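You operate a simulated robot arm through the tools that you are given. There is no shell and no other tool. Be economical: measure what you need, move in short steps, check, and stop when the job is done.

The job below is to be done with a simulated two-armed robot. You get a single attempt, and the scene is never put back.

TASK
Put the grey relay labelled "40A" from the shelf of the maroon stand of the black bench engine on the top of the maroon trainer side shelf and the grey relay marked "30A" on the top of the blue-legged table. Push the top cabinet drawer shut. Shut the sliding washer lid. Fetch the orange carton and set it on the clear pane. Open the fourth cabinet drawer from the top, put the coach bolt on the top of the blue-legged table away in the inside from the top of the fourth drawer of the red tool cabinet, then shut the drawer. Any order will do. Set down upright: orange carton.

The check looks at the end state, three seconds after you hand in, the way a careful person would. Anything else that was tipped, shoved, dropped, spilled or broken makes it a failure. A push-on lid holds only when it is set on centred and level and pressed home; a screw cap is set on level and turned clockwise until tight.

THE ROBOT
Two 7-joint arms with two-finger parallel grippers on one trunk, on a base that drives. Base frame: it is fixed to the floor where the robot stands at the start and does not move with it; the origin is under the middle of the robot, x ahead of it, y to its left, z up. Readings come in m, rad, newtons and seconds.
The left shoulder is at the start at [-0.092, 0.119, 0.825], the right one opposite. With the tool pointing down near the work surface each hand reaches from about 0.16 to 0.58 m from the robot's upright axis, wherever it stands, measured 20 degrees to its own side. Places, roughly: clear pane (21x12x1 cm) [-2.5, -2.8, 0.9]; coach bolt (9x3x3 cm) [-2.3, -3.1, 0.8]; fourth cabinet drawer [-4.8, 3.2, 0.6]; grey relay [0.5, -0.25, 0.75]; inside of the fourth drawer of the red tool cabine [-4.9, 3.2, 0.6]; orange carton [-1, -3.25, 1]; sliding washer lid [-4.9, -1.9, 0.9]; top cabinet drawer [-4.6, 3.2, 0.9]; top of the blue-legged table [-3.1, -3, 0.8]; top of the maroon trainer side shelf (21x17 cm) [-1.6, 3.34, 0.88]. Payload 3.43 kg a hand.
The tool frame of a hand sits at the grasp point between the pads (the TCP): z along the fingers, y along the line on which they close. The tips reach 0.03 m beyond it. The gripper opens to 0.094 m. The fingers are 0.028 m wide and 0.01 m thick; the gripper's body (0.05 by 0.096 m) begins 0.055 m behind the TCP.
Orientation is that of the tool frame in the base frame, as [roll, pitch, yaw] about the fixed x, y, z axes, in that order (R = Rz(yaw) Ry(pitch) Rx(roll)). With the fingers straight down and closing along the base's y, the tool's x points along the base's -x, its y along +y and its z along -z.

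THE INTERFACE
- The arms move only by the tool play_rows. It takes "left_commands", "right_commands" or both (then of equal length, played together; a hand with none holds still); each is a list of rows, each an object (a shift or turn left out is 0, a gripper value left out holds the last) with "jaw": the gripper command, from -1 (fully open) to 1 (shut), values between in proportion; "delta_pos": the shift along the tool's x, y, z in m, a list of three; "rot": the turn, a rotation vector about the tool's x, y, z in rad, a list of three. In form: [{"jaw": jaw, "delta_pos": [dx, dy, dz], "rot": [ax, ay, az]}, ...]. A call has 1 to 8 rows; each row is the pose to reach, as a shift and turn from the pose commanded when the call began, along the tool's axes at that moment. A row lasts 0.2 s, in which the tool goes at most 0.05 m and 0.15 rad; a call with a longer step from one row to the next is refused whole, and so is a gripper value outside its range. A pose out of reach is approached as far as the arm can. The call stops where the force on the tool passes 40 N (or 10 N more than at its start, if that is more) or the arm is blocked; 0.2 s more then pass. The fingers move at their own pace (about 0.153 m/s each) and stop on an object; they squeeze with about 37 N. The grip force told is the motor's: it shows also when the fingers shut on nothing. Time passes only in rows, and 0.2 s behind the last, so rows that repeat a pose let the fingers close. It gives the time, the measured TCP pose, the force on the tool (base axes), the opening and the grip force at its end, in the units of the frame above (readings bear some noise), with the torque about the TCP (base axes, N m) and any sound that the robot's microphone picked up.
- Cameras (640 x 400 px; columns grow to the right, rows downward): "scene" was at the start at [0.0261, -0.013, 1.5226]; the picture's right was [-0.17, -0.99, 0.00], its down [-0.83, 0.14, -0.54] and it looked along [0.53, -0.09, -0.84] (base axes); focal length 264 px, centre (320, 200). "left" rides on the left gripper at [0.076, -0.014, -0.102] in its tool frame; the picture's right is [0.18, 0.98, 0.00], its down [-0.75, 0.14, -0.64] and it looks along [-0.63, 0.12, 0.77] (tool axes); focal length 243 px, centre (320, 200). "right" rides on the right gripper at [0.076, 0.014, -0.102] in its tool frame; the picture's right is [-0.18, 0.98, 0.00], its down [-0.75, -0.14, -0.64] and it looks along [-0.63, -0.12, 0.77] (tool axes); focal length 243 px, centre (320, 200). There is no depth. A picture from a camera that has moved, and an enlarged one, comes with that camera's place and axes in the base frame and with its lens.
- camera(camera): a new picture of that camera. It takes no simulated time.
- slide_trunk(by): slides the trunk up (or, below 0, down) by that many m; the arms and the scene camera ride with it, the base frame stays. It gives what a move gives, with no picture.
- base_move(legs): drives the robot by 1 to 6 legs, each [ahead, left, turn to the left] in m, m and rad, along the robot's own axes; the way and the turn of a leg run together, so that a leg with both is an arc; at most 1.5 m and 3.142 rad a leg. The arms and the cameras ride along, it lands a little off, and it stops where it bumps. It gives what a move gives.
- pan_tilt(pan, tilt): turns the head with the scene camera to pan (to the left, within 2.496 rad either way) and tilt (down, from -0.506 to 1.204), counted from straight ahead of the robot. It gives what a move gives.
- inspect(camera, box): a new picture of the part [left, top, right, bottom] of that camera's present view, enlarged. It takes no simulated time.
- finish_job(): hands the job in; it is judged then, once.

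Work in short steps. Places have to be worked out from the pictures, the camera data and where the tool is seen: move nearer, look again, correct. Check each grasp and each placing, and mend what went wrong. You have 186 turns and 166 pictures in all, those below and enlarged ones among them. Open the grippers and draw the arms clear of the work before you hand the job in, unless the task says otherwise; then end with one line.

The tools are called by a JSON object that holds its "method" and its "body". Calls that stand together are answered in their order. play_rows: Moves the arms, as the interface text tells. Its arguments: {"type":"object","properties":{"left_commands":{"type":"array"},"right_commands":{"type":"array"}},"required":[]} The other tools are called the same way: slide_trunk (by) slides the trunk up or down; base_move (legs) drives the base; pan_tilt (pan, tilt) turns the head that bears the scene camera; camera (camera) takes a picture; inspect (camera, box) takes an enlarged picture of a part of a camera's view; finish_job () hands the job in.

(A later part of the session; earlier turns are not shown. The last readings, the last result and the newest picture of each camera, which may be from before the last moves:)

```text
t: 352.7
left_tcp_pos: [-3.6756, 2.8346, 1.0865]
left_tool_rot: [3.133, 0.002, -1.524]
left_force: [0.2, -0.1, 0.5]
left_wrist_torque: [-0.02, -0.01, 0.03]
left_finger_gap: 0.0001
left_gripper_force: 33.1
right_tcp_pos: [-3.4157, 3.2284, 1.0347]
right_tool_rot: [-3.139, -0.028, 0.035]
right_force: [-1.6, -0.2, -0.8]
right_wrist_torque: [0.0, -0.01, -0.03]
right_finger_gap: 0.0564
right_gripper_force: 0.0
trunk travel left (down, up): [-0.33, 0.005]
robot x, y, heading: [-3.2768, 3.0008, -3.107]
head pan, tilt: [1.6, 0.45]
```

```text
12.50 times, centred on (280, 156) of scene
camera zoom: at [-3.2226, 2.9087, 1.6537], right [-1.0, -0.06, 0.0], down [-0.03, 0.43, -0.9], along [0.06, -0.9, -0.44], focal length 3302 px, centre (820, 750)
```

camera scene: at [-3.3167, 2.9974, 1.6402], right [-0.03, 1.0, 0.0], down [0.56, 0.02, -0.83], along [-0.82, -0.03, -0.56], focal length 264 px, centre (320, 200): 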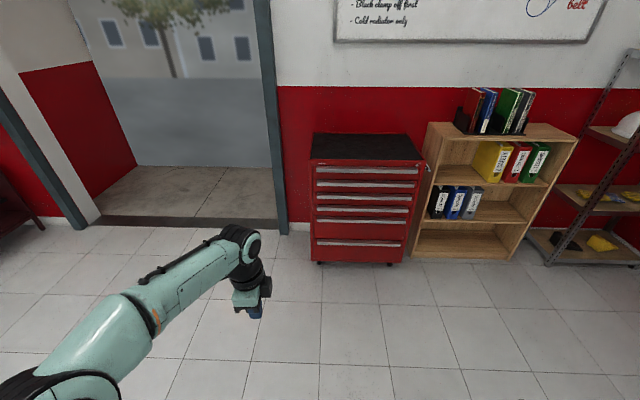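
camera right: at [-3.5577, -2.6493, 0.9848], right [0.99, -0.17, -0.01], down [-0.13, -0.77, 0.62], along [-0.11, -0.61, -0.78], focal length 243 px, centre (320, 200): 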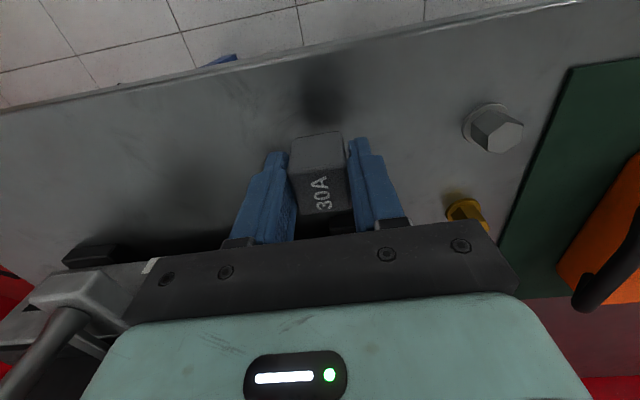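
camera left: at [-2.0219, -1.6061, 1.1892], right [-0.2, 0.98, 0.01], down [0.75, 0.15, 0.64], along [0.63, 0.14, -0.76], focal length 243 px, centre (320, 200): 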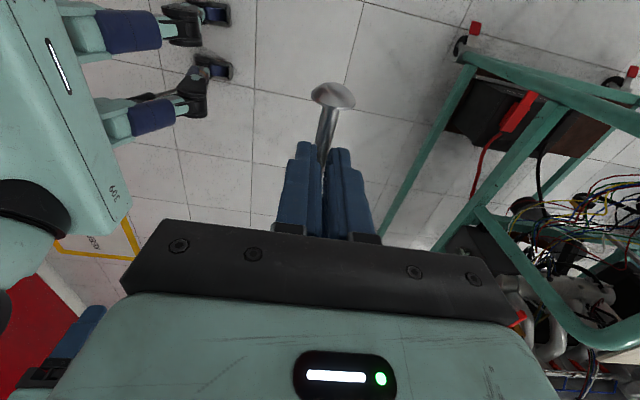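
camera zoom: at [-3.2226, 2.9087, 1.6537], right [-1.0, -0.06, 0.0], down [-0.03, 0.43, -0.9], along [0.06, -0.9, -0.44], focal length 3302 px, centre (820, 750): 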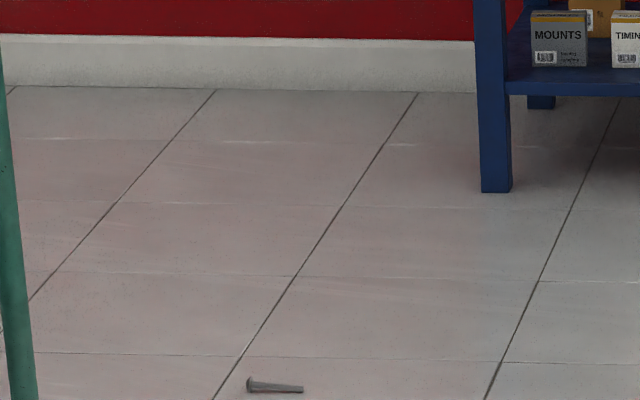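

That is the bolt: lying along x near [-2.1,-1.65]. Since I'm at the cabinet with both hands free, I'll open the 4th drawer first. I move up to the cabinet and lower the trunk.

{"method": "base_move", "body": {"legs": [[0, 0, -0.035], [0.68, -0.32, 0]]}}

{"method": "slide_trunk", "body": {"by": -0.22}}

{"method": "play_rows", "body": {"left_commands": [{"jaw": -0.3, "rot": [-0.145, 0, 0], "delta_pos": [0, -0.02, 0]}, {"rot": [-0.29, 0, 0], "delta_pos": [0, -0.04, 0]}, {"rot": [-0.435, 0, 0], "delta_pos": [0, -0.05, 0]}, {"rot": [-0.58, 0, 0], "delta_pos": [0, -0.05, 0]}, {"rot": [-0.725, 0, 0], "delta_pos": [0, -0.05, 0]}, {"rot": [-0.87, 0, 0], "delta_pos": [0, -0.05, 0]}, {"rot": [-1.015, 0, 0], "delta_pos": [0, -0.05, 0]}, {"rot": [-1.16, 0, 0], "delta_pos": [0, -0.05, 0]}]}}

{"method": "pan_tilt", "body": {"pan": 0.0, "tilt": 0.75}}

{"method": "camera", "body": {"camera": "left"}}

{"method": "camera", "body": {"camera": "scene"}}

```text
t: 357.1
left_tcp_pos: [-4.3474, 3.157, 1.0874]
left_tool_rot: [3.135, 0.002, -1.543]
left_force: [0.2, 0.5, -0.9]
left_wrist_torque: [0.0, -0.03, 0.03]
left_finger_gap: 0.0
left_gripper_force: 33.1
right_tcp_pos: [-4.0777, 3.5447, 1.0357]
right_tool_rot: [-3.139, -0.03, 0.014]
right_force: [0.1, -0.6, -1.0]
right_wrist_torque: [-0.02, -0.05, -0.03]
right_finger_gap: 0.0565
right_gripper_force: 0.0
trunk travel left (down, up): [-0.33, 0.005]
robot x, y, heading: [-3.9463, 3.3132, -3.127]
head pan, tilt: [1.6, 0.45]
```

```text
t: 359.4
left_tcp_pos: [-4.3485, 3.1578, 0.8667]
left_tool_rot: [3.134, 0.002, -1.545]
left_force: [0.3, 0.5, -0.1]
left_wrist_torque: [0.03, 0.01, -0.01]
left_finger_gap: 0.0
left_gripper_force: 32.8
right_tcp_pos: [-4.0793, 3.5438, 0.8152]
right_tool_rot: [-3.139, -0.03, 0.014]
right_force: [0.1, 0.5, 0.4]
right_wrist_torque: [0.02, -0.01, -0.01]
right_finger_gap: 0.0563
right_gripper_force: 0.0
trunk travel left (down, up): [-0.11, 0.225]
robot x, y, heading: [-3.9454, 3.3093, -3.131]
head pan, tilt: [1.6, 0.45]
```

```text
t: 361.2
left_tcp_pos: [-4.2956, 3.1568, 0.8658]
left_tool_rot: [1.972, 0.001, -1.544]
left_force: [-0.6, 0.2, 0.0]
left_wrist_torque: [0.0, -0.04, 0.0]
left_finger_gap: 0.0611
left_gripper_force: 0.1
right_tcp_pos: [-4.078, 3.5451, 0.8144]
right_tool_rot: [-3.137, -0.031, 0.014]
right_force: [0.2, 0.0, -0.3]
right_wrist_torque: [-0.01, 0.03, 0.01]
right_finger_gap: 0.0562
right_gripper_force: 0.0
trunk travel left (down, up): [-0.11, 0.225]
robot x, y, heading: [-3.9411, 3.3133, -3.132]
head pan, tilt: [1.6, 0.45]
```

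```text
t: 362.9
left_tcp_pos: [-4.2978, 3.1572, 0.8663]
left_tool_rot: [1.974, 0.001, -1.542]
left_force: [1.0, 0.3, -0.2]
left_wrist_torque: [-0.02, 0.01, 0.03]
left_finger_gap: 0.0612
left_gripper_force: 0.1
right_tcp_pos: [-4.0782, 3.5453, 0.814]
right_tool_rot: [-3.138, -0.03, 0.016]
right_force: [0.0, 0.0, 1.1]
right_wrist_torque: [0.04, -0.01, -0.01]
right_finger_gap: 0.0563
right_gripper_force: 0.0
trunk travel left (down, up): [-0.11, 0.225]
robot x, y, heading: [-3.9431, 3.3169, -3.123]
head pan, tilt: [0.0, 0.75]
```

```text
60 pictures are left
camera left: at [-4.1963, 3.0849, 0.8933], right [-0.38, -0.2, 0.9], down [0.51, 0.77, 0.38], along [-0.77, 0.61, -0.19], focal length 243 px, centre (320, 200)
```

left: 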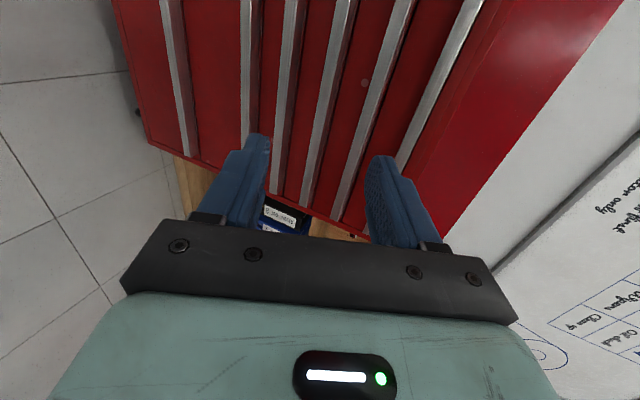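

```text
59 pictures are left
camera scene: at [-3.998, 3.3114, 1.4015], right [-0.01, 1.0, 0.0], down [0.68, 0.01, -0.73], along [-0.73, -0.01, -0.68], focal length 264 px, centre (320, 200)
```

scene: 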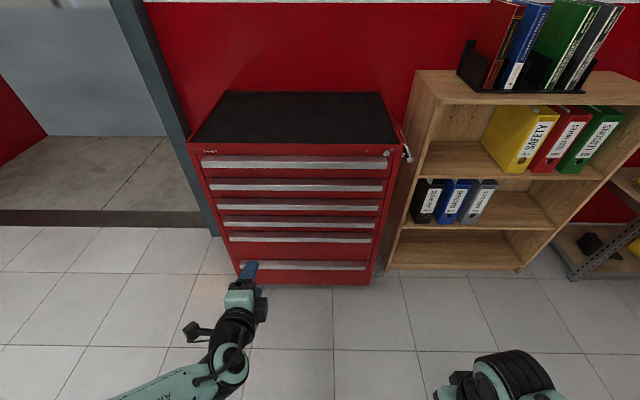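

{"method": "inspect", "body": {"camera": "left", "box": [200, 60, 420, 240]}}

{"method": "inspect", "body": {"camera": "scene", "box": [180, 140, 420, 290]}}

```text
2.22 times, centred on (310, 150) of left
camera zoom: at [-4.1963, 3.0849, 0.8933], right [-0.38, -0.2, 0.9], down [0.51, 0.77, 0.38], along [-0.77, 0.61, -0.19], focal length 539 px, centre (342, 311)
```

zoom: 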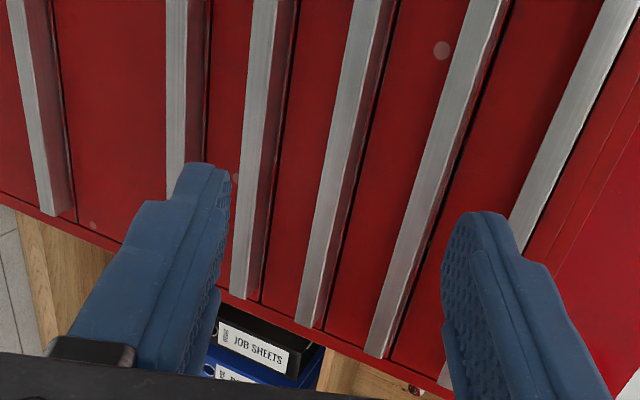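

```text
2.67 times, centred on (300, 215) of scene
camera zoom: at [-3.998, 3.3114, 1.4015], right [-0.01, 1.0, 0.0], down [0.68, 0.01, -0.73], along [-0.73, -0.01, -0.68], focal length 704 px, centre (373, 160)
```

zoom: 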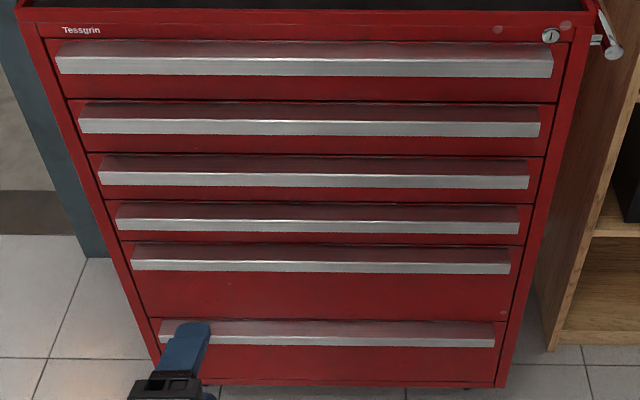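

The 4th handle is a protruding bar: front at x≈-4.665, z≈0.652, about 2.5 cm high. I'll pinch it vertically. I finish turning the fingers forward and lower to z≈0.652.

{"method": "play_rows", "body": {"left_commands": [{"rot": [-0.1, 0, 0], "delta_pos": [-0.01, -0.0392, 0.0171]}, {"rot": [-0.2, 0, 0], "delta_pos": [-0.02, -0.0784, 0.0342]}, {"rot": [-0.3, 0, 0], "delta_pos": [-0.03, -0.1176, 0.0513]}, {"rot": [-0.4, 0, 0], "delta_pos": [-0.04, -0.1568, 0.0684]}, {"rot": [-0.405, 0, 0], "delta_pos": [-0.05, -0.196, 0.0856]}, {"rot": [-0.405, 0, 0], "delta_pos": [-0.05, -0.196, 0.0856]}]}}

{"method": "camera", "body": {"camera": "left"}}

```text
t: 364.3
left_tcp_pos: [-4.3013, 3.2091, 0.6534]
left_tool_rot: [1.565, 0.001, -1.544]
left_force: [0.7, -0.2, 0.2]
left_wrist_torque: [0.0, 0.02, 0.0]
left_finger_gap: 0.0611
left_gripper_force: 0.1
left hand out of reach, approached as far as the arm can: row 2
right_tcp_pos: [-4.0778, 3.5447, 0.8143]
right_tool_rot: [-3.138, -0.032, 0.013]
right_force: [0.6, 0.1, -1.4]
right_wrist_torque: [-0.02, 0.01, 0.02]
right_finger_gap: 0.0562
right_gripper_force: 0.1
trunk travel left (down, up): [-0.11, 0.225]
robot x, y, heading: [-3.9435, 3.3114, -3.13]
head pan, tilt: [0.0, 0.75]
```

```text
56 pictures are left
camera left: at [-4.1979, 3.1361, 0.6396], right [0.01, -0.19, 0.98], down [0.62, 0.77, 0.14], along [-0.78, 0.61, 0.12], focal length 243 px, centre (320, 200)
```

left: 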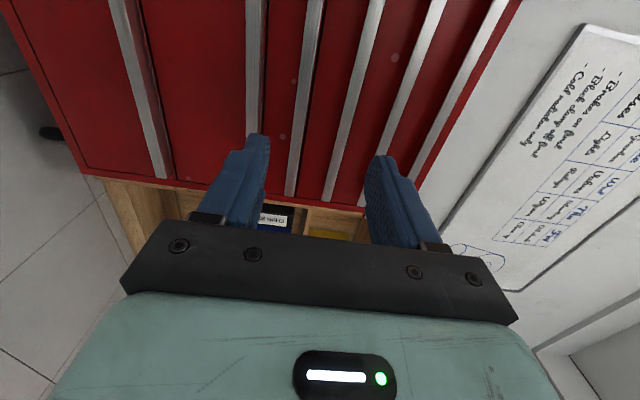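

Bar 4 appears at z≈0.645. I advance 0.28 toward it and look again.

{"method": "play_rows", "body": {"left_commands": [{"delta_pos": [0, -0.003, 0.045]}, {"delta_pos": [0, -0.007, 0.09]}, {"delta_pos": [0, -0.007, 0.135]}, {"delta_pos": [0, -0.007, 0.18]}, {"delta_pos": [0, -0.007, 0.225]}, {"delta_pos": [0, -0.007, 0.265]}, {"delta_pos": [0, -0.007, 0.29]}]}}

{"method": "camera", "body": {"camera": "left"}}

{"method": "inspect", "body": {"camera": "scene", "box": [180, 140, 420, 290]}}

```text
t: 365.9
left_tcp_pos: [-4.5922, 3.2015, 0.6471]
left_tool_rot: [1.57, 0.002, -1.542]
left_force: [0.3, -0.6, -0.4]
left_wrist_torque: [-0.03, 0.02, 0.04]
left_finger_gap: 0.0608
left_gripper_force: 0.0
right_tcp_pos: [-4.0776, 3.5442, 0.8157]
right_tool_rot: [-3.139, -0.028, 0.014]
right_force: [0.1, 0.0, 0.0]
right_wrist_torque: [-0.01, -0.03, 0.01]
right_finger_gap: 0.0564
right_gripper_force: 0.0
trunk travel left (down, up): [-0.11, 0.225]
robot x, y, heading: [-3.939, 3.3111, -3.129]
head pan, tilt: [0.0, 0.75]
```

```text
55 pictures are left
camera left: at [-4.4875, 3.1291, 0.6327], right [0.01, -0.19, 0.98], down [0.62, 0.77, 0.14], along [-0.78, 0.61, 0.12], focal length 243 px, centre (320, 200)
```

left: 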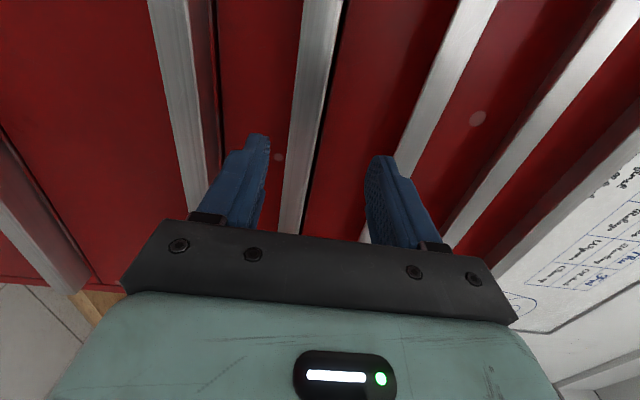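

```text
2.67 times, centred on (300, 215) of scene
camera zoom: at [-3.9981, 3.3113, 1.4015], right [-0.01, 1.0, 0.0], down [0.68, 0.01, -0.73], along [-0.73, -0.01, -0.68], focal length 704 px, centre (373, 160)
```

zoom: 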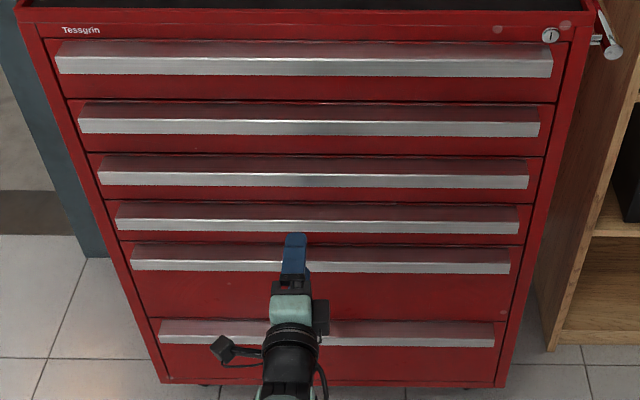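

Bar 4 lies between the fingers, at z≈0.635. I lower 1.2 cm, advance 6.5 cm and close on it.

{"method": "play_rows", "body": {"left_commands": [{"delta_pos": [0, -0.012, 0.0]}, {"delta_pos": [0, -0.012, 0.025]}, {"delta_pos": [0, -0.012, 0.045]}, {"delta_pos": [0, -0.012, 0.065]}]}}

{"method": "camera", "body": {"camera": "left"}}

```text
t: 366.9
left_tcp_pos: [-4.654, 3.1995, 0.6349]
left_tool_rot: [1.572, 0.001, -1.544]
left_force: [0.4, 0.2, 0.7]
left_wrist_torque: [0.01, -0.04, -0.03]
left_finger_gap: 0.0609
left_gripper_force: 0.1
right_tcp_pos: [-4.0777, 3.5441, 0.8146]
right_tool_rot: [-3.138, -0.029, 0.014]
right_force: [0.7, 0.1, -0.6]
right_wrist_torque: [0.0, 0.0, -0.04]
right_finger_gap: 0.0565
right_gripper_force: 0.0
trunk travel left (down, up): [-0.11, 0.225]
robot x, y, heading: [-3.9435, 3.3163, -3.129]
head pan, tilt: [0.0, 0.75]
```

```text
53 pictures are left
camera left: at [-4.5507, 3.1267, 0.62], right [0.01, -0.19, 0.98], down [0.62, 0.77, 0.14], along [-0.78, 0.61, 0.12], focal length 243 px, centre (320, 200)
```

left: 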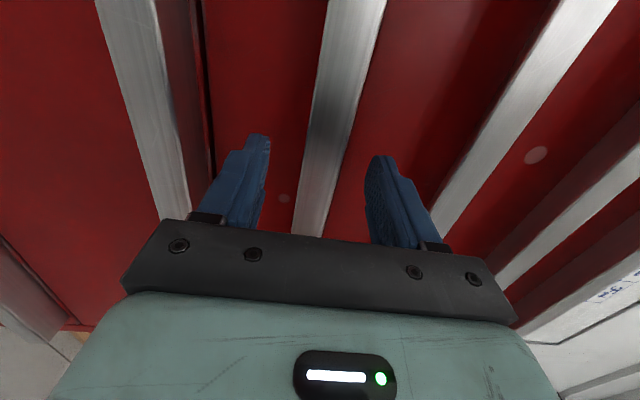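

{"method": "play_rows", "body": {"left_commands": [{"delta_pos": [0, 0, 0.006]}, {"delta_pos": [0, 0, 0.01]}, {"jaw": 1, "delta_pos": [0, 0, 0.01]}, {"delta_pos": [0, 0, 0.01]}, {"delta_pos": [0, 0, 0.01]}]}}

{"method": "camera", "body": {"camera": "left"}}

```text
t: 368.1
left_tcp_pos: [-4.655, 3.2001, 0.636]
left_tool_rot: [1.567, 0.001, -1.545]
left_force: [1.2, 0.6, 0.8]
left_wrist_torque: [-0.84, -0.1, 0.11]
left_finger_gap: 0.0235
left_gripper_force: 44.9
left hand out of reach, approached as far as the arm can: row 1, 2, 3, 4, 5
right_tcp_pos: [-4.0775, 3.5445, 0.8152]
right_tool_rot: [-3.138, -0.031, 0.015]
right_force: [-0.3, -0.7, -0.5]
right_wrist_torque: [0.0, 0.02, 0.0]
right_finger_gap: 0.0565
right_gripper_force: 0.1
trunk travel left (down, up): [-0.11, 0.225]
robot x, y, heading: [-3.942, 3.313, -3.131]
head pan, tilt: [0.0, 0.75]
```

```text
52 pictures are left
camera left: at [-4.5508, 3.127, 0.621], right [0.01, -0.18, 0.98], down [0.62, 0.77, 0.14], along [-0.78, 0.61, 0.12], focal length 243 px, centre (320, 200)
```

left: 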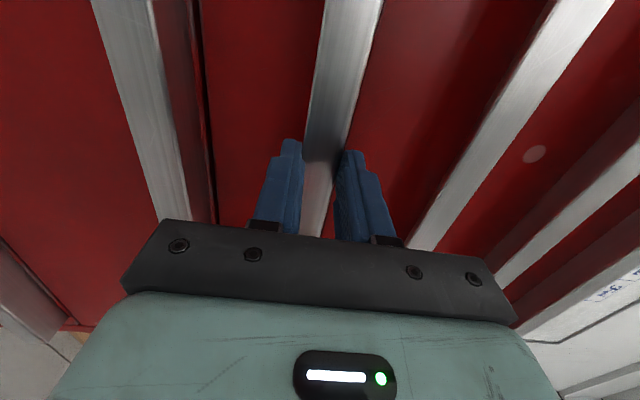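

The bar is gripped (2.35 cm). The arm is extended, so I pull by backing the base 0.2 m.

{"method": "base_move", "body": {"legs": [[-0.2, 0, 0]]}}

{"method": "camera", "body": {"camera": "scene"}}

```text
t: 369.7
left_tcp_pos: [-4.4538, 3.1994, 0.6351]
left_tool_rot: [1.566, 0.004, -1.54]
left_force: [-2.2, 0.2, 0.1]
left_wrist_torque: [-1.13, 0.06, -0.12]
left_finger_gap: 0.0234
left_gripper_force: 45.3
right_tcp_pos: [-3.8785, 3.5471, 0.8151]
right_tool_rot: [-3.139, -0.029, 0.021]
right_force: [-0.8, 0.2, -0.7]
right_wrist_torque: [0.03, -0.02, -0.01]
right_finger_gap: 0.0562
right_gripper_force: 0.0
trunk travel left (down, up): [-0.11, 0.225]
robot x, y, heading: [-3.7433, 3.3178, -3.123]
head pan, tilt: [0.0, 0.75]
```

```text
51 pictures are left
camera scene: at [-3.7976, 3.3147, 1.4015], right [-0.02, 1.0, 0.0], down [0.68, 0.01, -0.73], along [-0.73, -0.01, -0.68], focal length 264 px, centre (320, 200)
```

scene: 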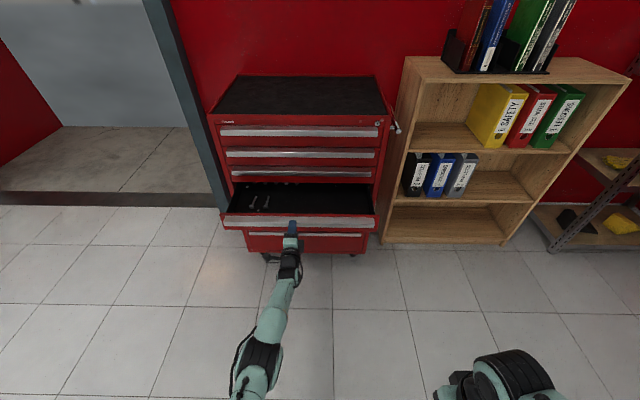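

The 4th drawer is open 0.2 m. I release, back off, and turn the hand back to pointing down.

{"method": "play_rows", "body": {"left_commands": [{"jaw": -0.3}, {"jaw": -0.3}]}}

{"method": "base_move", "body": {"legs": [[-0.35, 0, 0]]}}

{"method": "play_rows", "body": {"left_commands": [{"rot": [0.14, 0, 0], "delta_pos": [0, 0.02, -0.03]}, {"rot": [0.28, 0, 0], "delta_pos": [0, 0.04, -0.06]}, {"rot": [0.42, 0, 0], "delta_pos": [0, 0.06, -0.09]}, {"rot": [0.56, 0, 0], "delta_pos": [0, 0.08, -0.12]}, {"rot": [0.7, 0, 0], "delta_pos": [0, 0.1, -0.15]}, {"rot": [0.84, 0, 0], "delta_pos": [0, 0.12, -0.18]}, {"rot": [0.98, 0, 0], "delta_pos": [0, 0.13, -0.21]}, {"rot": [1.12, 0, 0], "delta_pos": [0, 0.14, -0.24]}]}}

{"method": "inspect", "body": {"camera": "scene", "box": [200, 60, 420, 240]}}

```text
t: 370.3
left_tcp_pos: [-4.4544, 3.1994, 0.6353]
left_tool_rot: [1.569, 0.002, -1.54]
left_force: [-0.4, 0.0, -0.2]
left_wrist_torque: [0.0, -0.02, 0.0]
left_finger_gap: 0.0613
left_gripper_force: 0.0
right_tcp_pos: [-3.8796, 3.5465, 0.8154]
right_tool_rot: [-3.138, -0.03, 0.019]
right_force: [0.5, -0.5, -0.6]
right_wrist_torque: [-0.03, 0.01, 0.01]
right_finger_gap: 0.0564
right_gripper_force: 0.1
trunk travel left (down, up): [-0.11, 0.225]
robot x, y, heading: [-3.7451, 3.315, -3.127]
head pan, tilt: [0.0, 0.75]
```

```text
t: 372.5
left_tcp_pos: [-4.1145, 3.2091, 0.6358]
left_tool_rot: [1.567, 0.002, -1.545]
left_force: [0.6, 0.1, -0.2]
left_wrist_torque: [-0.04, 0.0, -0.01]
left_finger_gap: 0.0611
left_gripper_force: 0.1
right_tcp_pos: [-3.5376, 3.5538, 0.8146]
right_tool_rot: [-3.139, -0.028, 0.014]
right_force: [-0.2, 0.0, -0.7]
right_wrist_torque: [0.02, 0.02, 0.01]
right_finger_gap: 0.0562
right_gripper_force: 0.0
trunk travel left (down, up): [-0.11, 0.225]
robot x, y, heading: [-3.4017, 3.3225, -3.128]
head pan, tilt: [0.0, 0.75]
```

```text
t: 374.3
left_tcp_pos: [-3.8739, 3.2141, 0.7729]
left_tool_rot: [2.692, 0.002, -1.545]
left_force: [0.6, -0.2, 0.7]
left_wrist_torque: [-0.01, -0.01, 0.02]
left_finger_gap: 0.0613
left_gripper_force: 0.1
right_tcp_pos: [-3.5386, 3.5516, 0.8153]
right_tool_rot: [-3.137, -0.029, 0.013]
right_force: [-0.1, -0.4, -0.2]
right_wrist_torque: [0.01, 0.0, 0.01]
right_finger_gap: 0.0564
right_gripper_force: 0.1
trunk travel left (down, up): [-0.11, 0.225]
robot x, y, heading: [-3.4019, 3.3197, -3.126]
head pan, tilt: [0.0, 0.75]
```

```text
2.22 times, centred on (310, 150) of scene
camera zoom: at [-3.4576, 3.3197, 1.4015], right [-0.01, 1.0, 0.0], down [0.68, 0.01, -0.73], along [-0.73, -0.01, -0.68], focal length 587 px, centre (342, 311)
```

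zoom: 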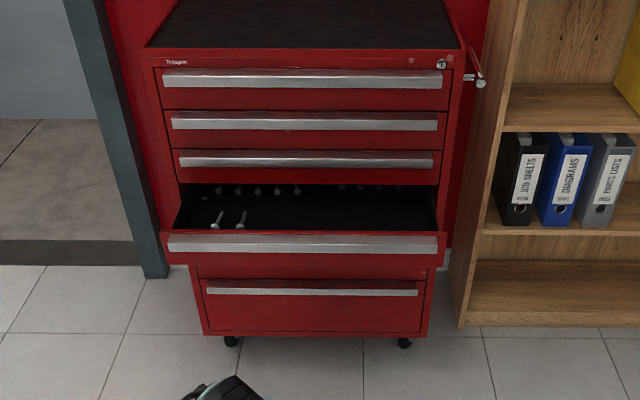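

Drawer 4 is open and the others are shut. Now for the bolt: I finish turning the left hand down, drive south, and face east toward it.

{"method": "play_rows", "body": {"left_commands": [{"rot": [0.14, 0, 0]}, {"rot": [0.28, 0, 0]}, {"rot": [0.42, 0, 0]}]}}

{"method": "base_move", "body": {"legs": [[0, 0, 1.555], [1.5, 0, 0], [1.5, 0, 0], [1.5, 0, 0], [0.34, 0, 0], [0, 0, 1.571]]}}

{"method": "pan_tilt", "body": {"pan": 0.0, "tilt": 0.75}}

{"method": "camera", "body": {"camera": "scene"}}

```text
t: 375.1
left_tcp_pos: [-3.8743, 3.2145, 0.7735]
left_tool_rot: [3.111, 0.003, -1.547]
left_force: [0.5, 0.3, -0.1]
left_wrist_torque: [0.0, -0.02, 0.0]
left_finger_gap: 0.061
left_gripper_force: 0.0
right_tcp_pos: [-3.5388, 3.5527, 0.816]
right_tool_rot: [-3.137, -0.03, 0.012]
right_force: [-0.3, 0.8, 0.0]
right_wrist_torque: [0.02, 0.02, -0.03]
right_finger_gap: 0.0562
right_gripper_force: 0.0
trunk travel left (down, up): [-0.11, 0.225]
robot x, y, heading: [-3.4035, 3.3204, -3.129]
head pan, tilt: [0.0, 0.75]
```

```text
t: 406.0
left_tcp_pos: [-3.0498, -1.447, 0.7737]
left_tool_rot: [3.108, 0.004, 1.585]
left_force: [0.9, -0.5, -0.1]
left_wrist_torque: [0.01, -0.01, 0.01]
left_finger_gap: 0.0611
left_gripper_force: 0.1
right_tcp_pos: [-3.3894, -1.7811, 0.815]
right_tool_rot: [-3.139, -0.03, -3.14]
right_force: [0.3, 0.4, -0.9]
right_wrist_torque: [-0.01, 0.0, 0.0]
right_finger_gap: 0.0563
right_gripper_force: 0.1
trunk travel left (down, up): [-0.11, 0.225]
robot x, y, heading: [-3.5245, -1.5455, 0.004]
head pan, tilt: [0.0, 0.75]
```

```text
t: 406.6
left_tcp_pos: [-3.0486, -1.4465, 0.7737]
left_tool_rot: [3.107, 0.0, 1.584]
left_force: [0.0, 0.7, -0.1]
left_wrist_torque: [-0.02, 0.03, 0.0]
left_finger_gap: 0.0611
left_gripper_force: 0.0
right_tcp_pos: [-3.3883, -1.7794, 0.8151]
right_tool_rot: [-3.139, -0.029, -3.14]
right_force: [-0.7, -0.5, -0.8]
right_wrist_torque: [0.0, 0.0, 0.0]
right_finger_gap: 0.0565
right_gripper_force: 0.0
trunk travel left (down, up): [-0.11, 0.225]
robot x, y, heading: [-3.5232, -1.5451, -0.0]
head pan, tilt: [0.0, 0.75]
```

```text
49 pictures are left
camera scene: at [-3.4643, -1.5493, 1.4015], right [0.0, -1.0, 0.0], down [-0.68, 0.0, -0.73], along [0.73, 0.0, -0.68], focal length 264 px, centre (320, 200)
```

scene: 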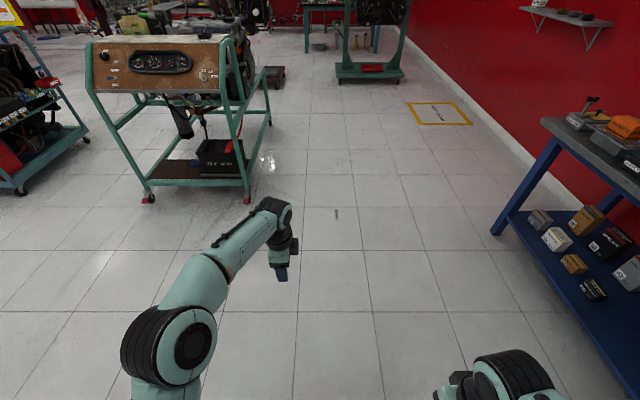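

The bolt is at about [-2.10,-1.667], along x. I drive ahead 0.95 and lower the trunk.

{"method": "base_move", "body": {"legs": [[0.95, 0, 0]]}}

{"method": "slide_trunk", "body": {"by": -0.1}}

{"method": "pan_tilt", "body": {"pan": -0.2, "tilt": 1.1}}

{"method": "camera", "body": {"camera": "scene"}}

{"method": "camera", "body": {"camera": "right"}}

```text
t: 411.6
left_tcp_pos: [-2.1001, -1.4471, 0.7742]
left_tool_rot: [3.109, 0.001, 1.584]
left_force: [0.5, -0.4, -0.3]
left_wrist_torque: [0.0, 0.0, 0.01]
left_finger_gap: 0.061
left_gripper_force: 0.0
right_tcp_pos: [-2.4406, -1.7806, 0.8154]
right_tool_rot: [-3.136, -0.028, 3.142]
right_force: [0.4, 0.2, -0.1]
right_wrist_torque: [0.0, 0.0, 0.0]
right_finger_gap: 0.0561
right_gripper_force: 0.0
trunk travel left (down, up): [-0.11, 0.225]
robot x, y, heading: [-2.5727, -1.5472, -0.001]
head pan, tilt: [0.0, 0.75]
```

```text
t: 412.9
left_tcp_pos: [-2.1005, -1.4471, 0.6729]
left_tool_rot: [3.107, 0.002, 1.583]
left_force: [-0.4, -0.1, -0.1]
left_wrist_torque: [0.02, 0.03, -0.01]
left_finger_gap: 0.061
left_gripper_force: 0.0
right_tcp_pos: [-2.4408, -1.7809, 0.7156]
right_tool_rot: [-3.14, -0.03, -3.14]
right_force: [0.0, -0.1, -0.3]
right_wrist_torque: [0.01, 0.03, -0.02]
right_finger_gap: 0.0563
right_gripper_force: 0.0
trunk travel left (down, up): [-0.01, 0.325]
robot x, y, heading: [-2.5742, -1.5475, -0.0]
head pan, tilt: [0.0, 0.75]
```

```text
t: 413.8
left_tcp_pos: [-2.1013, -1.4476, 0.674]
left_tool_rot: [3.108, 0.002, 1.582]
left_force: [0.0, -0.3, 0.8]
left_wrist_torque: [0.01, 0.0, 0.01]
left_finger_gap: 0.061
left_gripper_force: 0.1
right_tcp_pos: [-2.4415, -1.7811, 0.7148]
right_tool_rot: [-3.138, -0.03, 3.141]
right_force: [-0.4, -0.5, -0.2]
right_wrist_torque: [0.02, 0.04, -0.03]
right_finger_gap: 0.0563
right_gripper_force: 0.1
trunk travel left (down, up): [-0.01, 0.325]
robot x, y, heading: [-2.57, -1.5455, -0.002]
head pan, tilt: [-0.201, 1.1]
```

```text
48 pictures are left
camera scene: at [-2.505, -1.5617, 1.2723], right [-0.2, -0.98, 0.0], down [-0.87, 0.18, -0.45], along [0.45, -0.09, -0.89], focal length 264 px, centre (320, 200)
```

scene: 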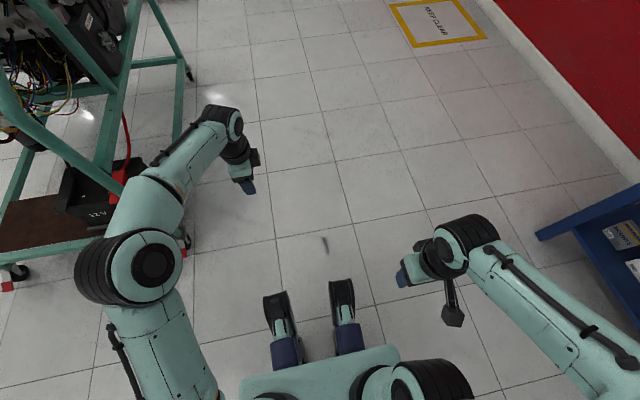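

```text
47 pictures are left
camera right: at [-2.5131, -1.7672, 0.8201], right [0.18, 0.98, -0.01], down [0.77, -0.14, 0.62], along [0.61, -0.12, -0.78], focal length 243 px, centre (320, 200)
```

right: 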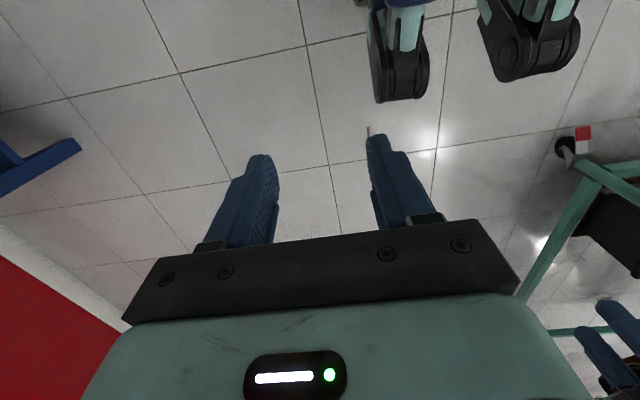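

The bolt is at about [-2.116,-1.663] on the floor. I bring the right hand forward over it while descending.

{"method": "play_rows", "body": {"right_commands": [{"jaw": -0.4, "delta_pos": [-0.04, 0.0148, 0.018], "rot": [0, -0.03, 0]}, {"delta_pos": [-0.08, 0.0296, 0.036], "rot": [0, -0.03, 0]}, {"delta_pos": [-0.12, 0.0444, 0.054], "rot": [0, -0.03, 0]}, {"delta_pos": [-0.16, 0.0592, 0.072], "rot": [0, -0.03, 0]}, {"delta_pos": [-0.2, 0.074, 0.09], "rot": [0, -0.03, 0]}, {"delta_pos": [-0.24, 0.0888, 0.108], "rot": [0, -0.03, 0]}, {"delta_pos": [-0.28, 0.1036, 0.126], "rot": [0, -0.03, 0]}, {"delta_pos": [-0.32, 0.118, 0.144], "rot": [0, -0.03, 0]}]}}

{"method": "play_rows", "body": {"right_commands": [{"delta_pos": [0, 0, 0.045]}, {"delta_pos": [0, 0, 0.09]}, {"delta_pos": [0, 0, 0.135]}, {"delta_pos": [0, 0, 0.18]}, {"delta_pos": [0, 0, 0.225]}, {"delta_pos": [0, 0, 0.27]}, {"delta_pos": [0, 0, 0.31]}, {"delta_pos": [0, 0, 0.34]}]}}

{"method": "camera", "body": {"camera": "right"}}

```text
t: 415.6
left_tcp_pos: [-2.0994, -1.4483, 0.6734]
left_tool_rot: [3.108, 0.001, 1.583]
left_force: [0.0, 0.3, 1.3]
left_wrist_torque: [0.04, 0.0, 0.01]
left_finger_gap: 0.0613
left_gripper_force: 0.1
right_tcp_pos: [-2.1231, -1.6655, 0.5589]
right_tool_rot: [-3.139, -0.001, 3.141]
right_force: [0.8, 0.1, -0.1]
right_wrist_torque: [-0.02, 0.0, 0.02]
right_finger_gap: 0.0657
right_gripper_force: 0.1
trunk travel left (down, up): [-0.01, 0.325]
robot x, y, heading: [-2.5766, -1.5453, -0.003]
head pan, tilt: [-0.201, 1.1]
```

```text
t: 417.4
left_tcp_pos: [-2.1001, -1.4474, 0.6731]
left_tool_rot: [3.109, 0.002, 1.583]
left_force: [0.2, 0.3, -0.9]
left_wrist_torque: [-0.01, -0.02, 0.0]
left_finger_gap: 0.0609
left_gripper_force: 0.1
right_tcp_pos: [-2.1233, -1.6674, 0.2183]
right_tool_rot: [-3.138, 0.001, -3.141]
right_force: [1.5, 0.8, -1.0]
right_wrist_torque: [-0.03, -0.03, -0.04]
right_finger_gap: 0.0661
right_gripper_force: 0.1
trunk travel left (down, up): [-0.01, 0.325]
robot x, y, heading: [-2.5719, -1.551, 0.003]
head pan, tilt: [-0.201, 1.1]
```

```text
46 pictures are left
camera right: at [-2.1987, -1.6536, 0.3219], right [0.18, 0.98, 0.0], down [0.75, -0.14, 0.64], along [0.63, -0.12, -0.77], focal length 243 px, centre (320, 200)
```

right: 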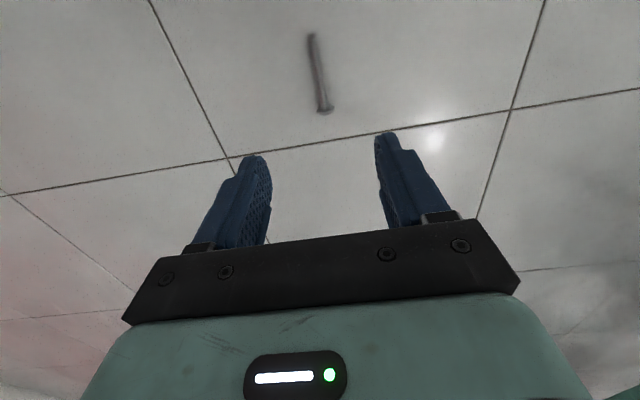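

The bolt lies exactly between the fingers: tip at x≈-2.169, head at x≈-2.09, y≈-1.668. I lower until the tips nearly touch the floor.

{"method": "play_rows", "body": {"right_commands": [{"delta_pos": [-0.004, 0, 0.045]}, {"delta_pos": [-0.004, 0, 0.09]}, {"delta_pos": [-0.004, 0, 0.13]}, {"delta_pos": [-0.004, 0, 0.165]}, {"delta_pos": [-0.004, 0, 0.178]}, {"delta_pos": [-0.004, 0, 0.184]}, {"delta_pos": [-0.004, 0, 0.187]}]}}

{"method": "camera", "body": {"camera": "right"}}

```text
t: 418.9
left_tcp_pos: [-2.1008, -1.4468, 0.6746]
left_tool_rot: [3.107, 0.001, 1.583]
left_force: [0.1, 0.2, -0.4]
left_wrist_torque: [0.01, 0.01, -0.04]
left_finger_gap: 0.0612
left_gripper_force: 0.0
right_tcp_pos: [-2.1704, -1.6667, 0.1117]
right_tool_rot: [-3.138, 0.0, -3.141]
right_force: [-1.5, 0.4, 0.4]
right_wrist_torque: [-0.02, -0.01, -0.01]
right_finger_gap: 0.0657
right_gripper_force: 0.1
right hand out of reach, approached as far as the arm can: row 1, 2, 3, 4, 5, 6, 7
trunk travel left (down, up): [-0.01, 0.325]
robot x, y, heading: [-2.5728, -1.5474, 0.003]
head pan, tilt: [-0.201, 1.1]
```

```text
45 pictures are left
camera right: at [-2.2473, -1.6527, 0.2145], right [0.18, 0.98, 0.0], down [0.75, -0.14, 0.64], along [0.63, -0.12, -0.77], focal length 243 px, centre (320, 200)
```

right: 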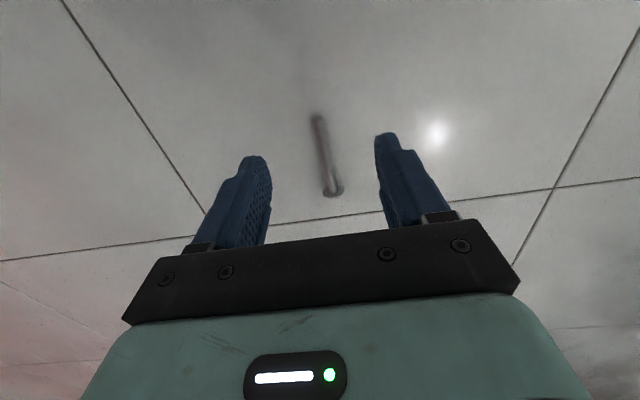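

The arm stalls at z≈0.11 with the hand vertical. I'll tilt the fingers forward by about 0.6 rad, which brings the wrist nearer, and try to go lower.

{"method": "play_rows", "body": {"right_commands": [{"delta_pos": [0, 0, -0.03], "rot": [0, -0.14, 0]}, {"delta_pos": [-0.01, 0, -0.03], "rot": [0, -0.28, 0]}, {"delta_pos": [-0.02, 0, -0.02], "rot": [0, -0.42, 0]}, {"delta_pos": [-0.03, 0, -0.01], "rot": [0, -0.56, 0]}, {"delta_pos": [-0.03, 0, 0.01], "rot": [0, -0.6, 0]}, {"delta_pos": [-0.03, 0, 0.03], "rot": [0, -0.6, 0]}]}}

{"method": "camera", "body": {"camera": "right"}}

{"method": "camera", "body": {"camera": "scene"}}

```text
t: 420.4
left_tcp_pos: [-2.1001, -1.4465, 0.6727]
left_tool_rot: [3.109, 0.003, 1.584]
left_force: [-0.6, -0.7, -0.9]
left_wrist_torque: [0.0, 0.01, -0.02]
left_finger_gap: 0.0611
left_gripper_force: 0.1
right_tcp_pos: [-2.1402, -1.6663, 0.0776]
right_tool_rot: [-3.138, 0.602, -3.138]
right_force: [0.5, -0.2, 0.1]
right_wrist_torque: [-0.01, -0.03, -0.02]
right_finger_gap: 0.0657
right_gripper_force: 0.0
trunk travel left (down, up): [-0.01, 0.325]
robot x, y, heading: [-2.5746, -1.5439, -0.0]
head pan, tilt: [-0.201, 1.1]
```

```text
44 pictures are left
camera right: at [-2.2615, -1.6532, 0.12], right [0.15, 0.98, 0.1], down [0.26, -0.14, 0.96], along [0.95, -0.12, -0.27], focal length 243 px, centre (320, 200)
```

right: 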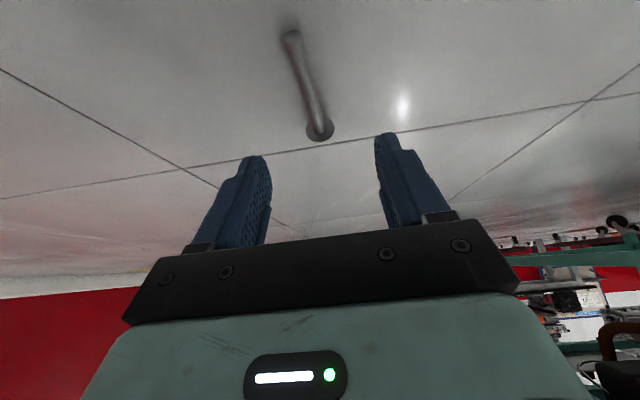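

```text
43 pictures are left
camera scene: at [-2.5051, -1.5618, 1.2722], right [-0.2, -0.98, 0.0], down [-0.87, 0.18, -0.45], along [0.44, -0.09, -0.89], focal length 264 px, centre (320, 200)
```

scene: 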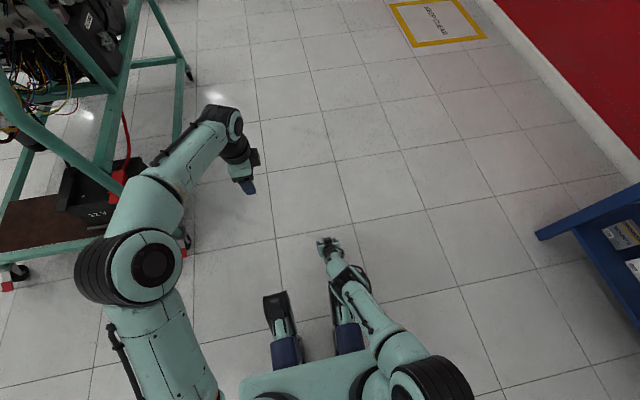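

That works: z 0.078 is reached freely. I lower in small steps onto the bolt's shank.

{"method": "play_rows", "body": {"right_commands": [{"delta_pos": [0.0031, 0, 0.0222]}, {"delta_pos": [0.0088, 0, 0.0304]}, {"delta_pos": [0.0122, 0, 0.0354]}, {"delta_pos": [0.0144, 0, 0.0387]}, {"delta_pos": [0.0155, 0, 0.0403]}]}}

{"method": "camera", "body": {"camera": "right"}}

```text
t: 421.6
left_tcp_pos: [-2.1001, -1.4464, 0.6729]
left_tool_rot: [3.109, 0.002, 1.584]
left_force: [0.1, -0.7, 1.1]
left_wrist_torque: [-0.01, -0.02, 0.0]
left_finger_gap: 0.061
left_gripper_force: 0.0
right_tcp_pos: [-2.1413, -1.6667, 0.0779]
right_tool_rot: [-3.135, 0.599, -3.138]
right_force: [-0.6, 0.1, -1.2]
right_wrist_torque: [0.0, -0.01, -0.02]
right_finger_gap: 0.0657
right_gripper_force: 0.0
right hand out of reach, approached as far as the arm can: row 1, 2, 3, 4, 5
trunk travel left (down, up): [-0.01, 0.325]
robot x, y, heading: [-2.5733, -1.5458, -0.002]
head pan, tilt: [-0.201, 1.1]
```

```text
42 pictures are left
camera right: at [-2.2619, -1.6535, 0.12], right [0.15, 0.98, 0.1], down [0.26, -0.14, 0.96], along [0.95, -0.12, -0.28], focal length 243 px, centre (320, 200)
```

right: 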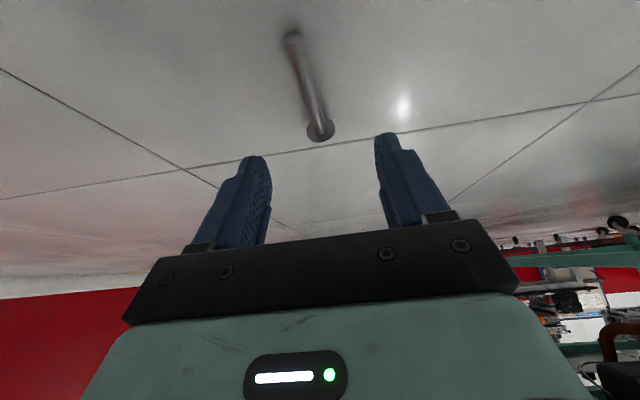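

It is still limited; the forearm passes right over the robot's right front foot, which likely blocks it. I'll lift, retract the left arm, and shift the base left and ahead so the bolt lies outside the foot, at the right front.

{"method": "play_rows", "body": {"right_commands": [{"delta_pos": [-0.0226, 0, -0.033]}, {"delta_pos": [-0.0509, 0, -0.074]}, {"delta_pos": [-0.0735, 0, -0.107]}, {"delta_pos": [-0.0962, 0, -0.14]}, {"delta_pos": [-0.0962, 0, -0.14]}], "left_commands": [{"delta_pos": [0, -0.04, 0]}, {"delta_pos": [0, -0.08, 0]}, {"delta_pos": [0, -0.12, 0]}, {"delta_pos": [0, -0.16, 0]}, {"delta_pos": [0, -0.18, 0]}]}}

{"method": "base_move", "body": {"legs": [[0, 0.2, 0], [0.06, 0, 0]]}}

{"method": "camera", "body": {"camera": "scene"}}

```text
t: 422.8
left_tcp_pos: [-2.2816, -1.4503, 0.666]
left_tool_rot: [3.109, 0.002, 1.583]
left_force: [-0.3, 0.4, 0.3]
left_wrist_torque: [0.01, 0.01, 0.02]
left_finger_gap: 0.0613
left_gripper_force: 0.0
right_tcp_pos: [-2.1424, -1.6631, 0.2471]
right_tool_rot: [-3.135, 0.6, -3.138]
right_force: [0.5, 0.2, 0.4]
right_wrist_torque: [0.01, -0.03, 0.05]
right_finger_gap: 0.0656
right_gripper_force: 0.1
trunk travel left (down, up): [-0.01, 0.325]
robot x, y, heading: [-2.5701, -1.5492, -0.002]
head pan, tilt: [-0.201, 1.1]
```

```text
t: 425.7
left_tcp_pos: [-2.2218, -1.2461, 0.6666]
left_tool_rot: [3.109, 0.002, 1.582]
left_force: [0.7, 0.4, -1.7]
left_wrist_torque: [0.02, -0.02, 0.01]
left_finger_gap: 0.0612
left_gripper_force: 0.2
right_tcp_pos: [-2.0839, -1.4609, 0.2468]
right_tool_rot: [-3.135, 0.602, -3.139]
right_force: [-1.1, -0.2, 0.0]
right_wrist_torque: [-0.03, 0.01, 0.0]
right_finger_gap: 0.066
right_gripper_force: 0.1
trunk travel left (down, up): [-0.01, 0.325]
robot x, y, heading: [-2.5167, -1.3476, -0.001]
head pan, tilt: [-0.201, 1.1]
```

```text
41 pictures are left
camera scene: at [-2.4449, -1.3584, 1.2722], right [-0.2, -0.98, 0.0], down [-0.87, 0.18, -0.45], along [0.44, -0.09, -0.89], focal length 264 px, centre (320, 200)
```

scene: 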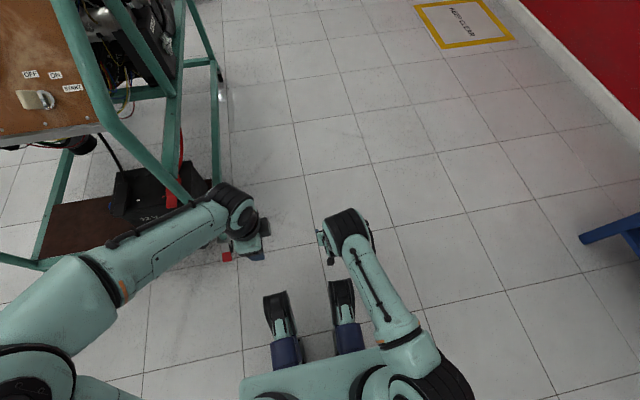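

I move the right hand to the right, back over the bolt at y≈-1.667, still at z≈0.25, then look.

{"method": "play_rows", "body": {"right_commands": [{"delta_pos": [0.0084, -0.0414, -0.0058]}, {"delta_pos": [0.0168, -0.0828, -0.0116]}, {"delta_pos": [0.0252, -0.1242, -0.0173]}, {"delta_pos": [0.0336, -0.1656, -0.0231]}, {"delta_pos": [0.042, -0.206, -0.0289]}, {"delta_pos": [0.067, -0.206, 0.0074]}, {"delta_pos": [0.087, -0.206, 0.0404]}]}}

{"method": "camera", "body": {"camera": "right"}}

```text
t: 427.3
left_tcp_pos: [-2.2208, -1.246, 0.6674]
left_tool_rot: [3.109, 0.0, 1.581]
left_force: [0.3, 0.2, 0.3]
left_wrist_torque: [0.01, 0.02, 0.04]
left_finger_gap: 0.0611
left_gripper_force: 0.1
right_tcp_pos: [-2.1312, -1.6688, 0.1655]
right_tool_rot: [-3.137, 0.599, -3.138]
right_force: [0.4, -0.3, -0.3]
right_wrist_torque: [-0.01, 0.0, 0.0]
right_finger_gap: 0.0659
right_gripper_force: 0.1
trunk travel left (down, up): [-0.01, 0.325]
robot x, y, heading: [-2.5117, -1.3444, -0.003]
head pan, tilt: [-0.201, 1.1]
```

```text
40 pictures are left
camera right: at [-2.2532, -1.6553, 0.2071], right [0.15, 0.98, 0.1], down [0.26, -0.14, 0.96], along [0.95, -0.12, -0.28], focal length 243 px, centre (320, 200)
```

right: 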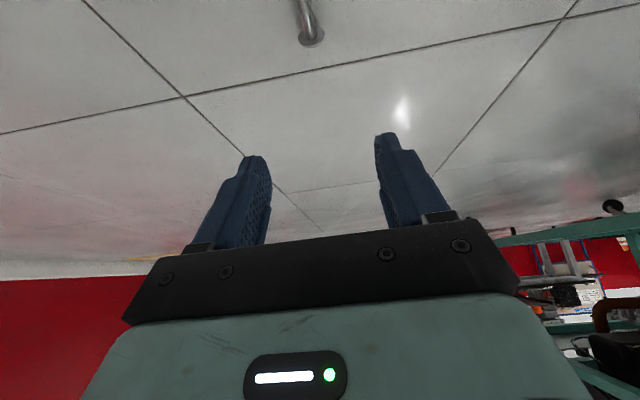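

{"method": "play_rows", "body": {"right_commands": [{"delta_pos": [0.0226, 0, 0.033]}, {"delta_pos": [0.0453, 0, 0.0659]}, {"delta_pos": [0.0623, 0, 0.0906]}, {"delta_pos": [0.0679, 0, 0.0989]}, {"delta_pos": [0.0708, 0, 0.103]}, {"delta_pos": [0.073, 0, 0.1063]}]}}

{"method": "camera", "body": {"camera": "right"}}

```text
t: 428.7
left_tcp_pos: [-2.221, -1.2466, 0.6667]
left_tool_rot: [3.107, 0.002, 1.583]
left_force: [0.0, 0.0, -0.2]
left_wrist_torque: [-0.02, 0.01, 0.01]
left_finger_gap: 0.0613
left_gripper_force: 0.1
right_tcp_pos: [-2.1308, -1.6674, 0.0566]
right_tool_rot: [-3.136, 0.6, -3.137]
right_force: [0.3, 0.7, 0.0]
right_wrist_torque: [-0.02, -0.03, 0.04]
right_finger_gap: 0.0659
right_gripper_force: 0.1
right hand out of reach, approached as far as the arm can: row 4, 5, 6
trunk travel left (down, up): [-0.01, 0.325]
robot x, y, heading: [-2.5137, -1.3465, -0.001]
head pan, tilt: [-0.201, 1.1]
```

```text
39 pictures are left
camera right: at [-2.2521, -1.6535, 0.0971], right [0.15, 0.98, 0.1], down [0.26, -0.14, 0.96], along [0.95, -0.12, -0.28], focal length 243 px, centre (320, 200)
```

right: 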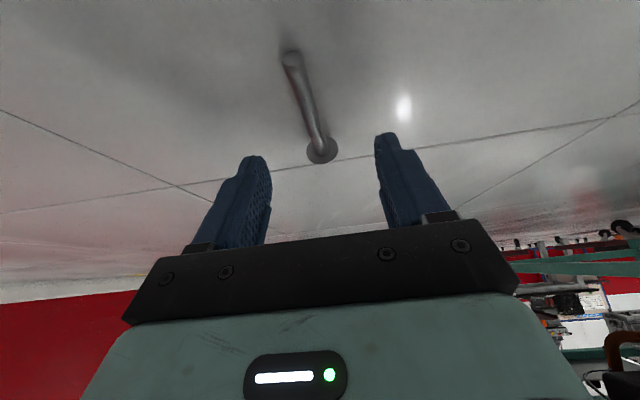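

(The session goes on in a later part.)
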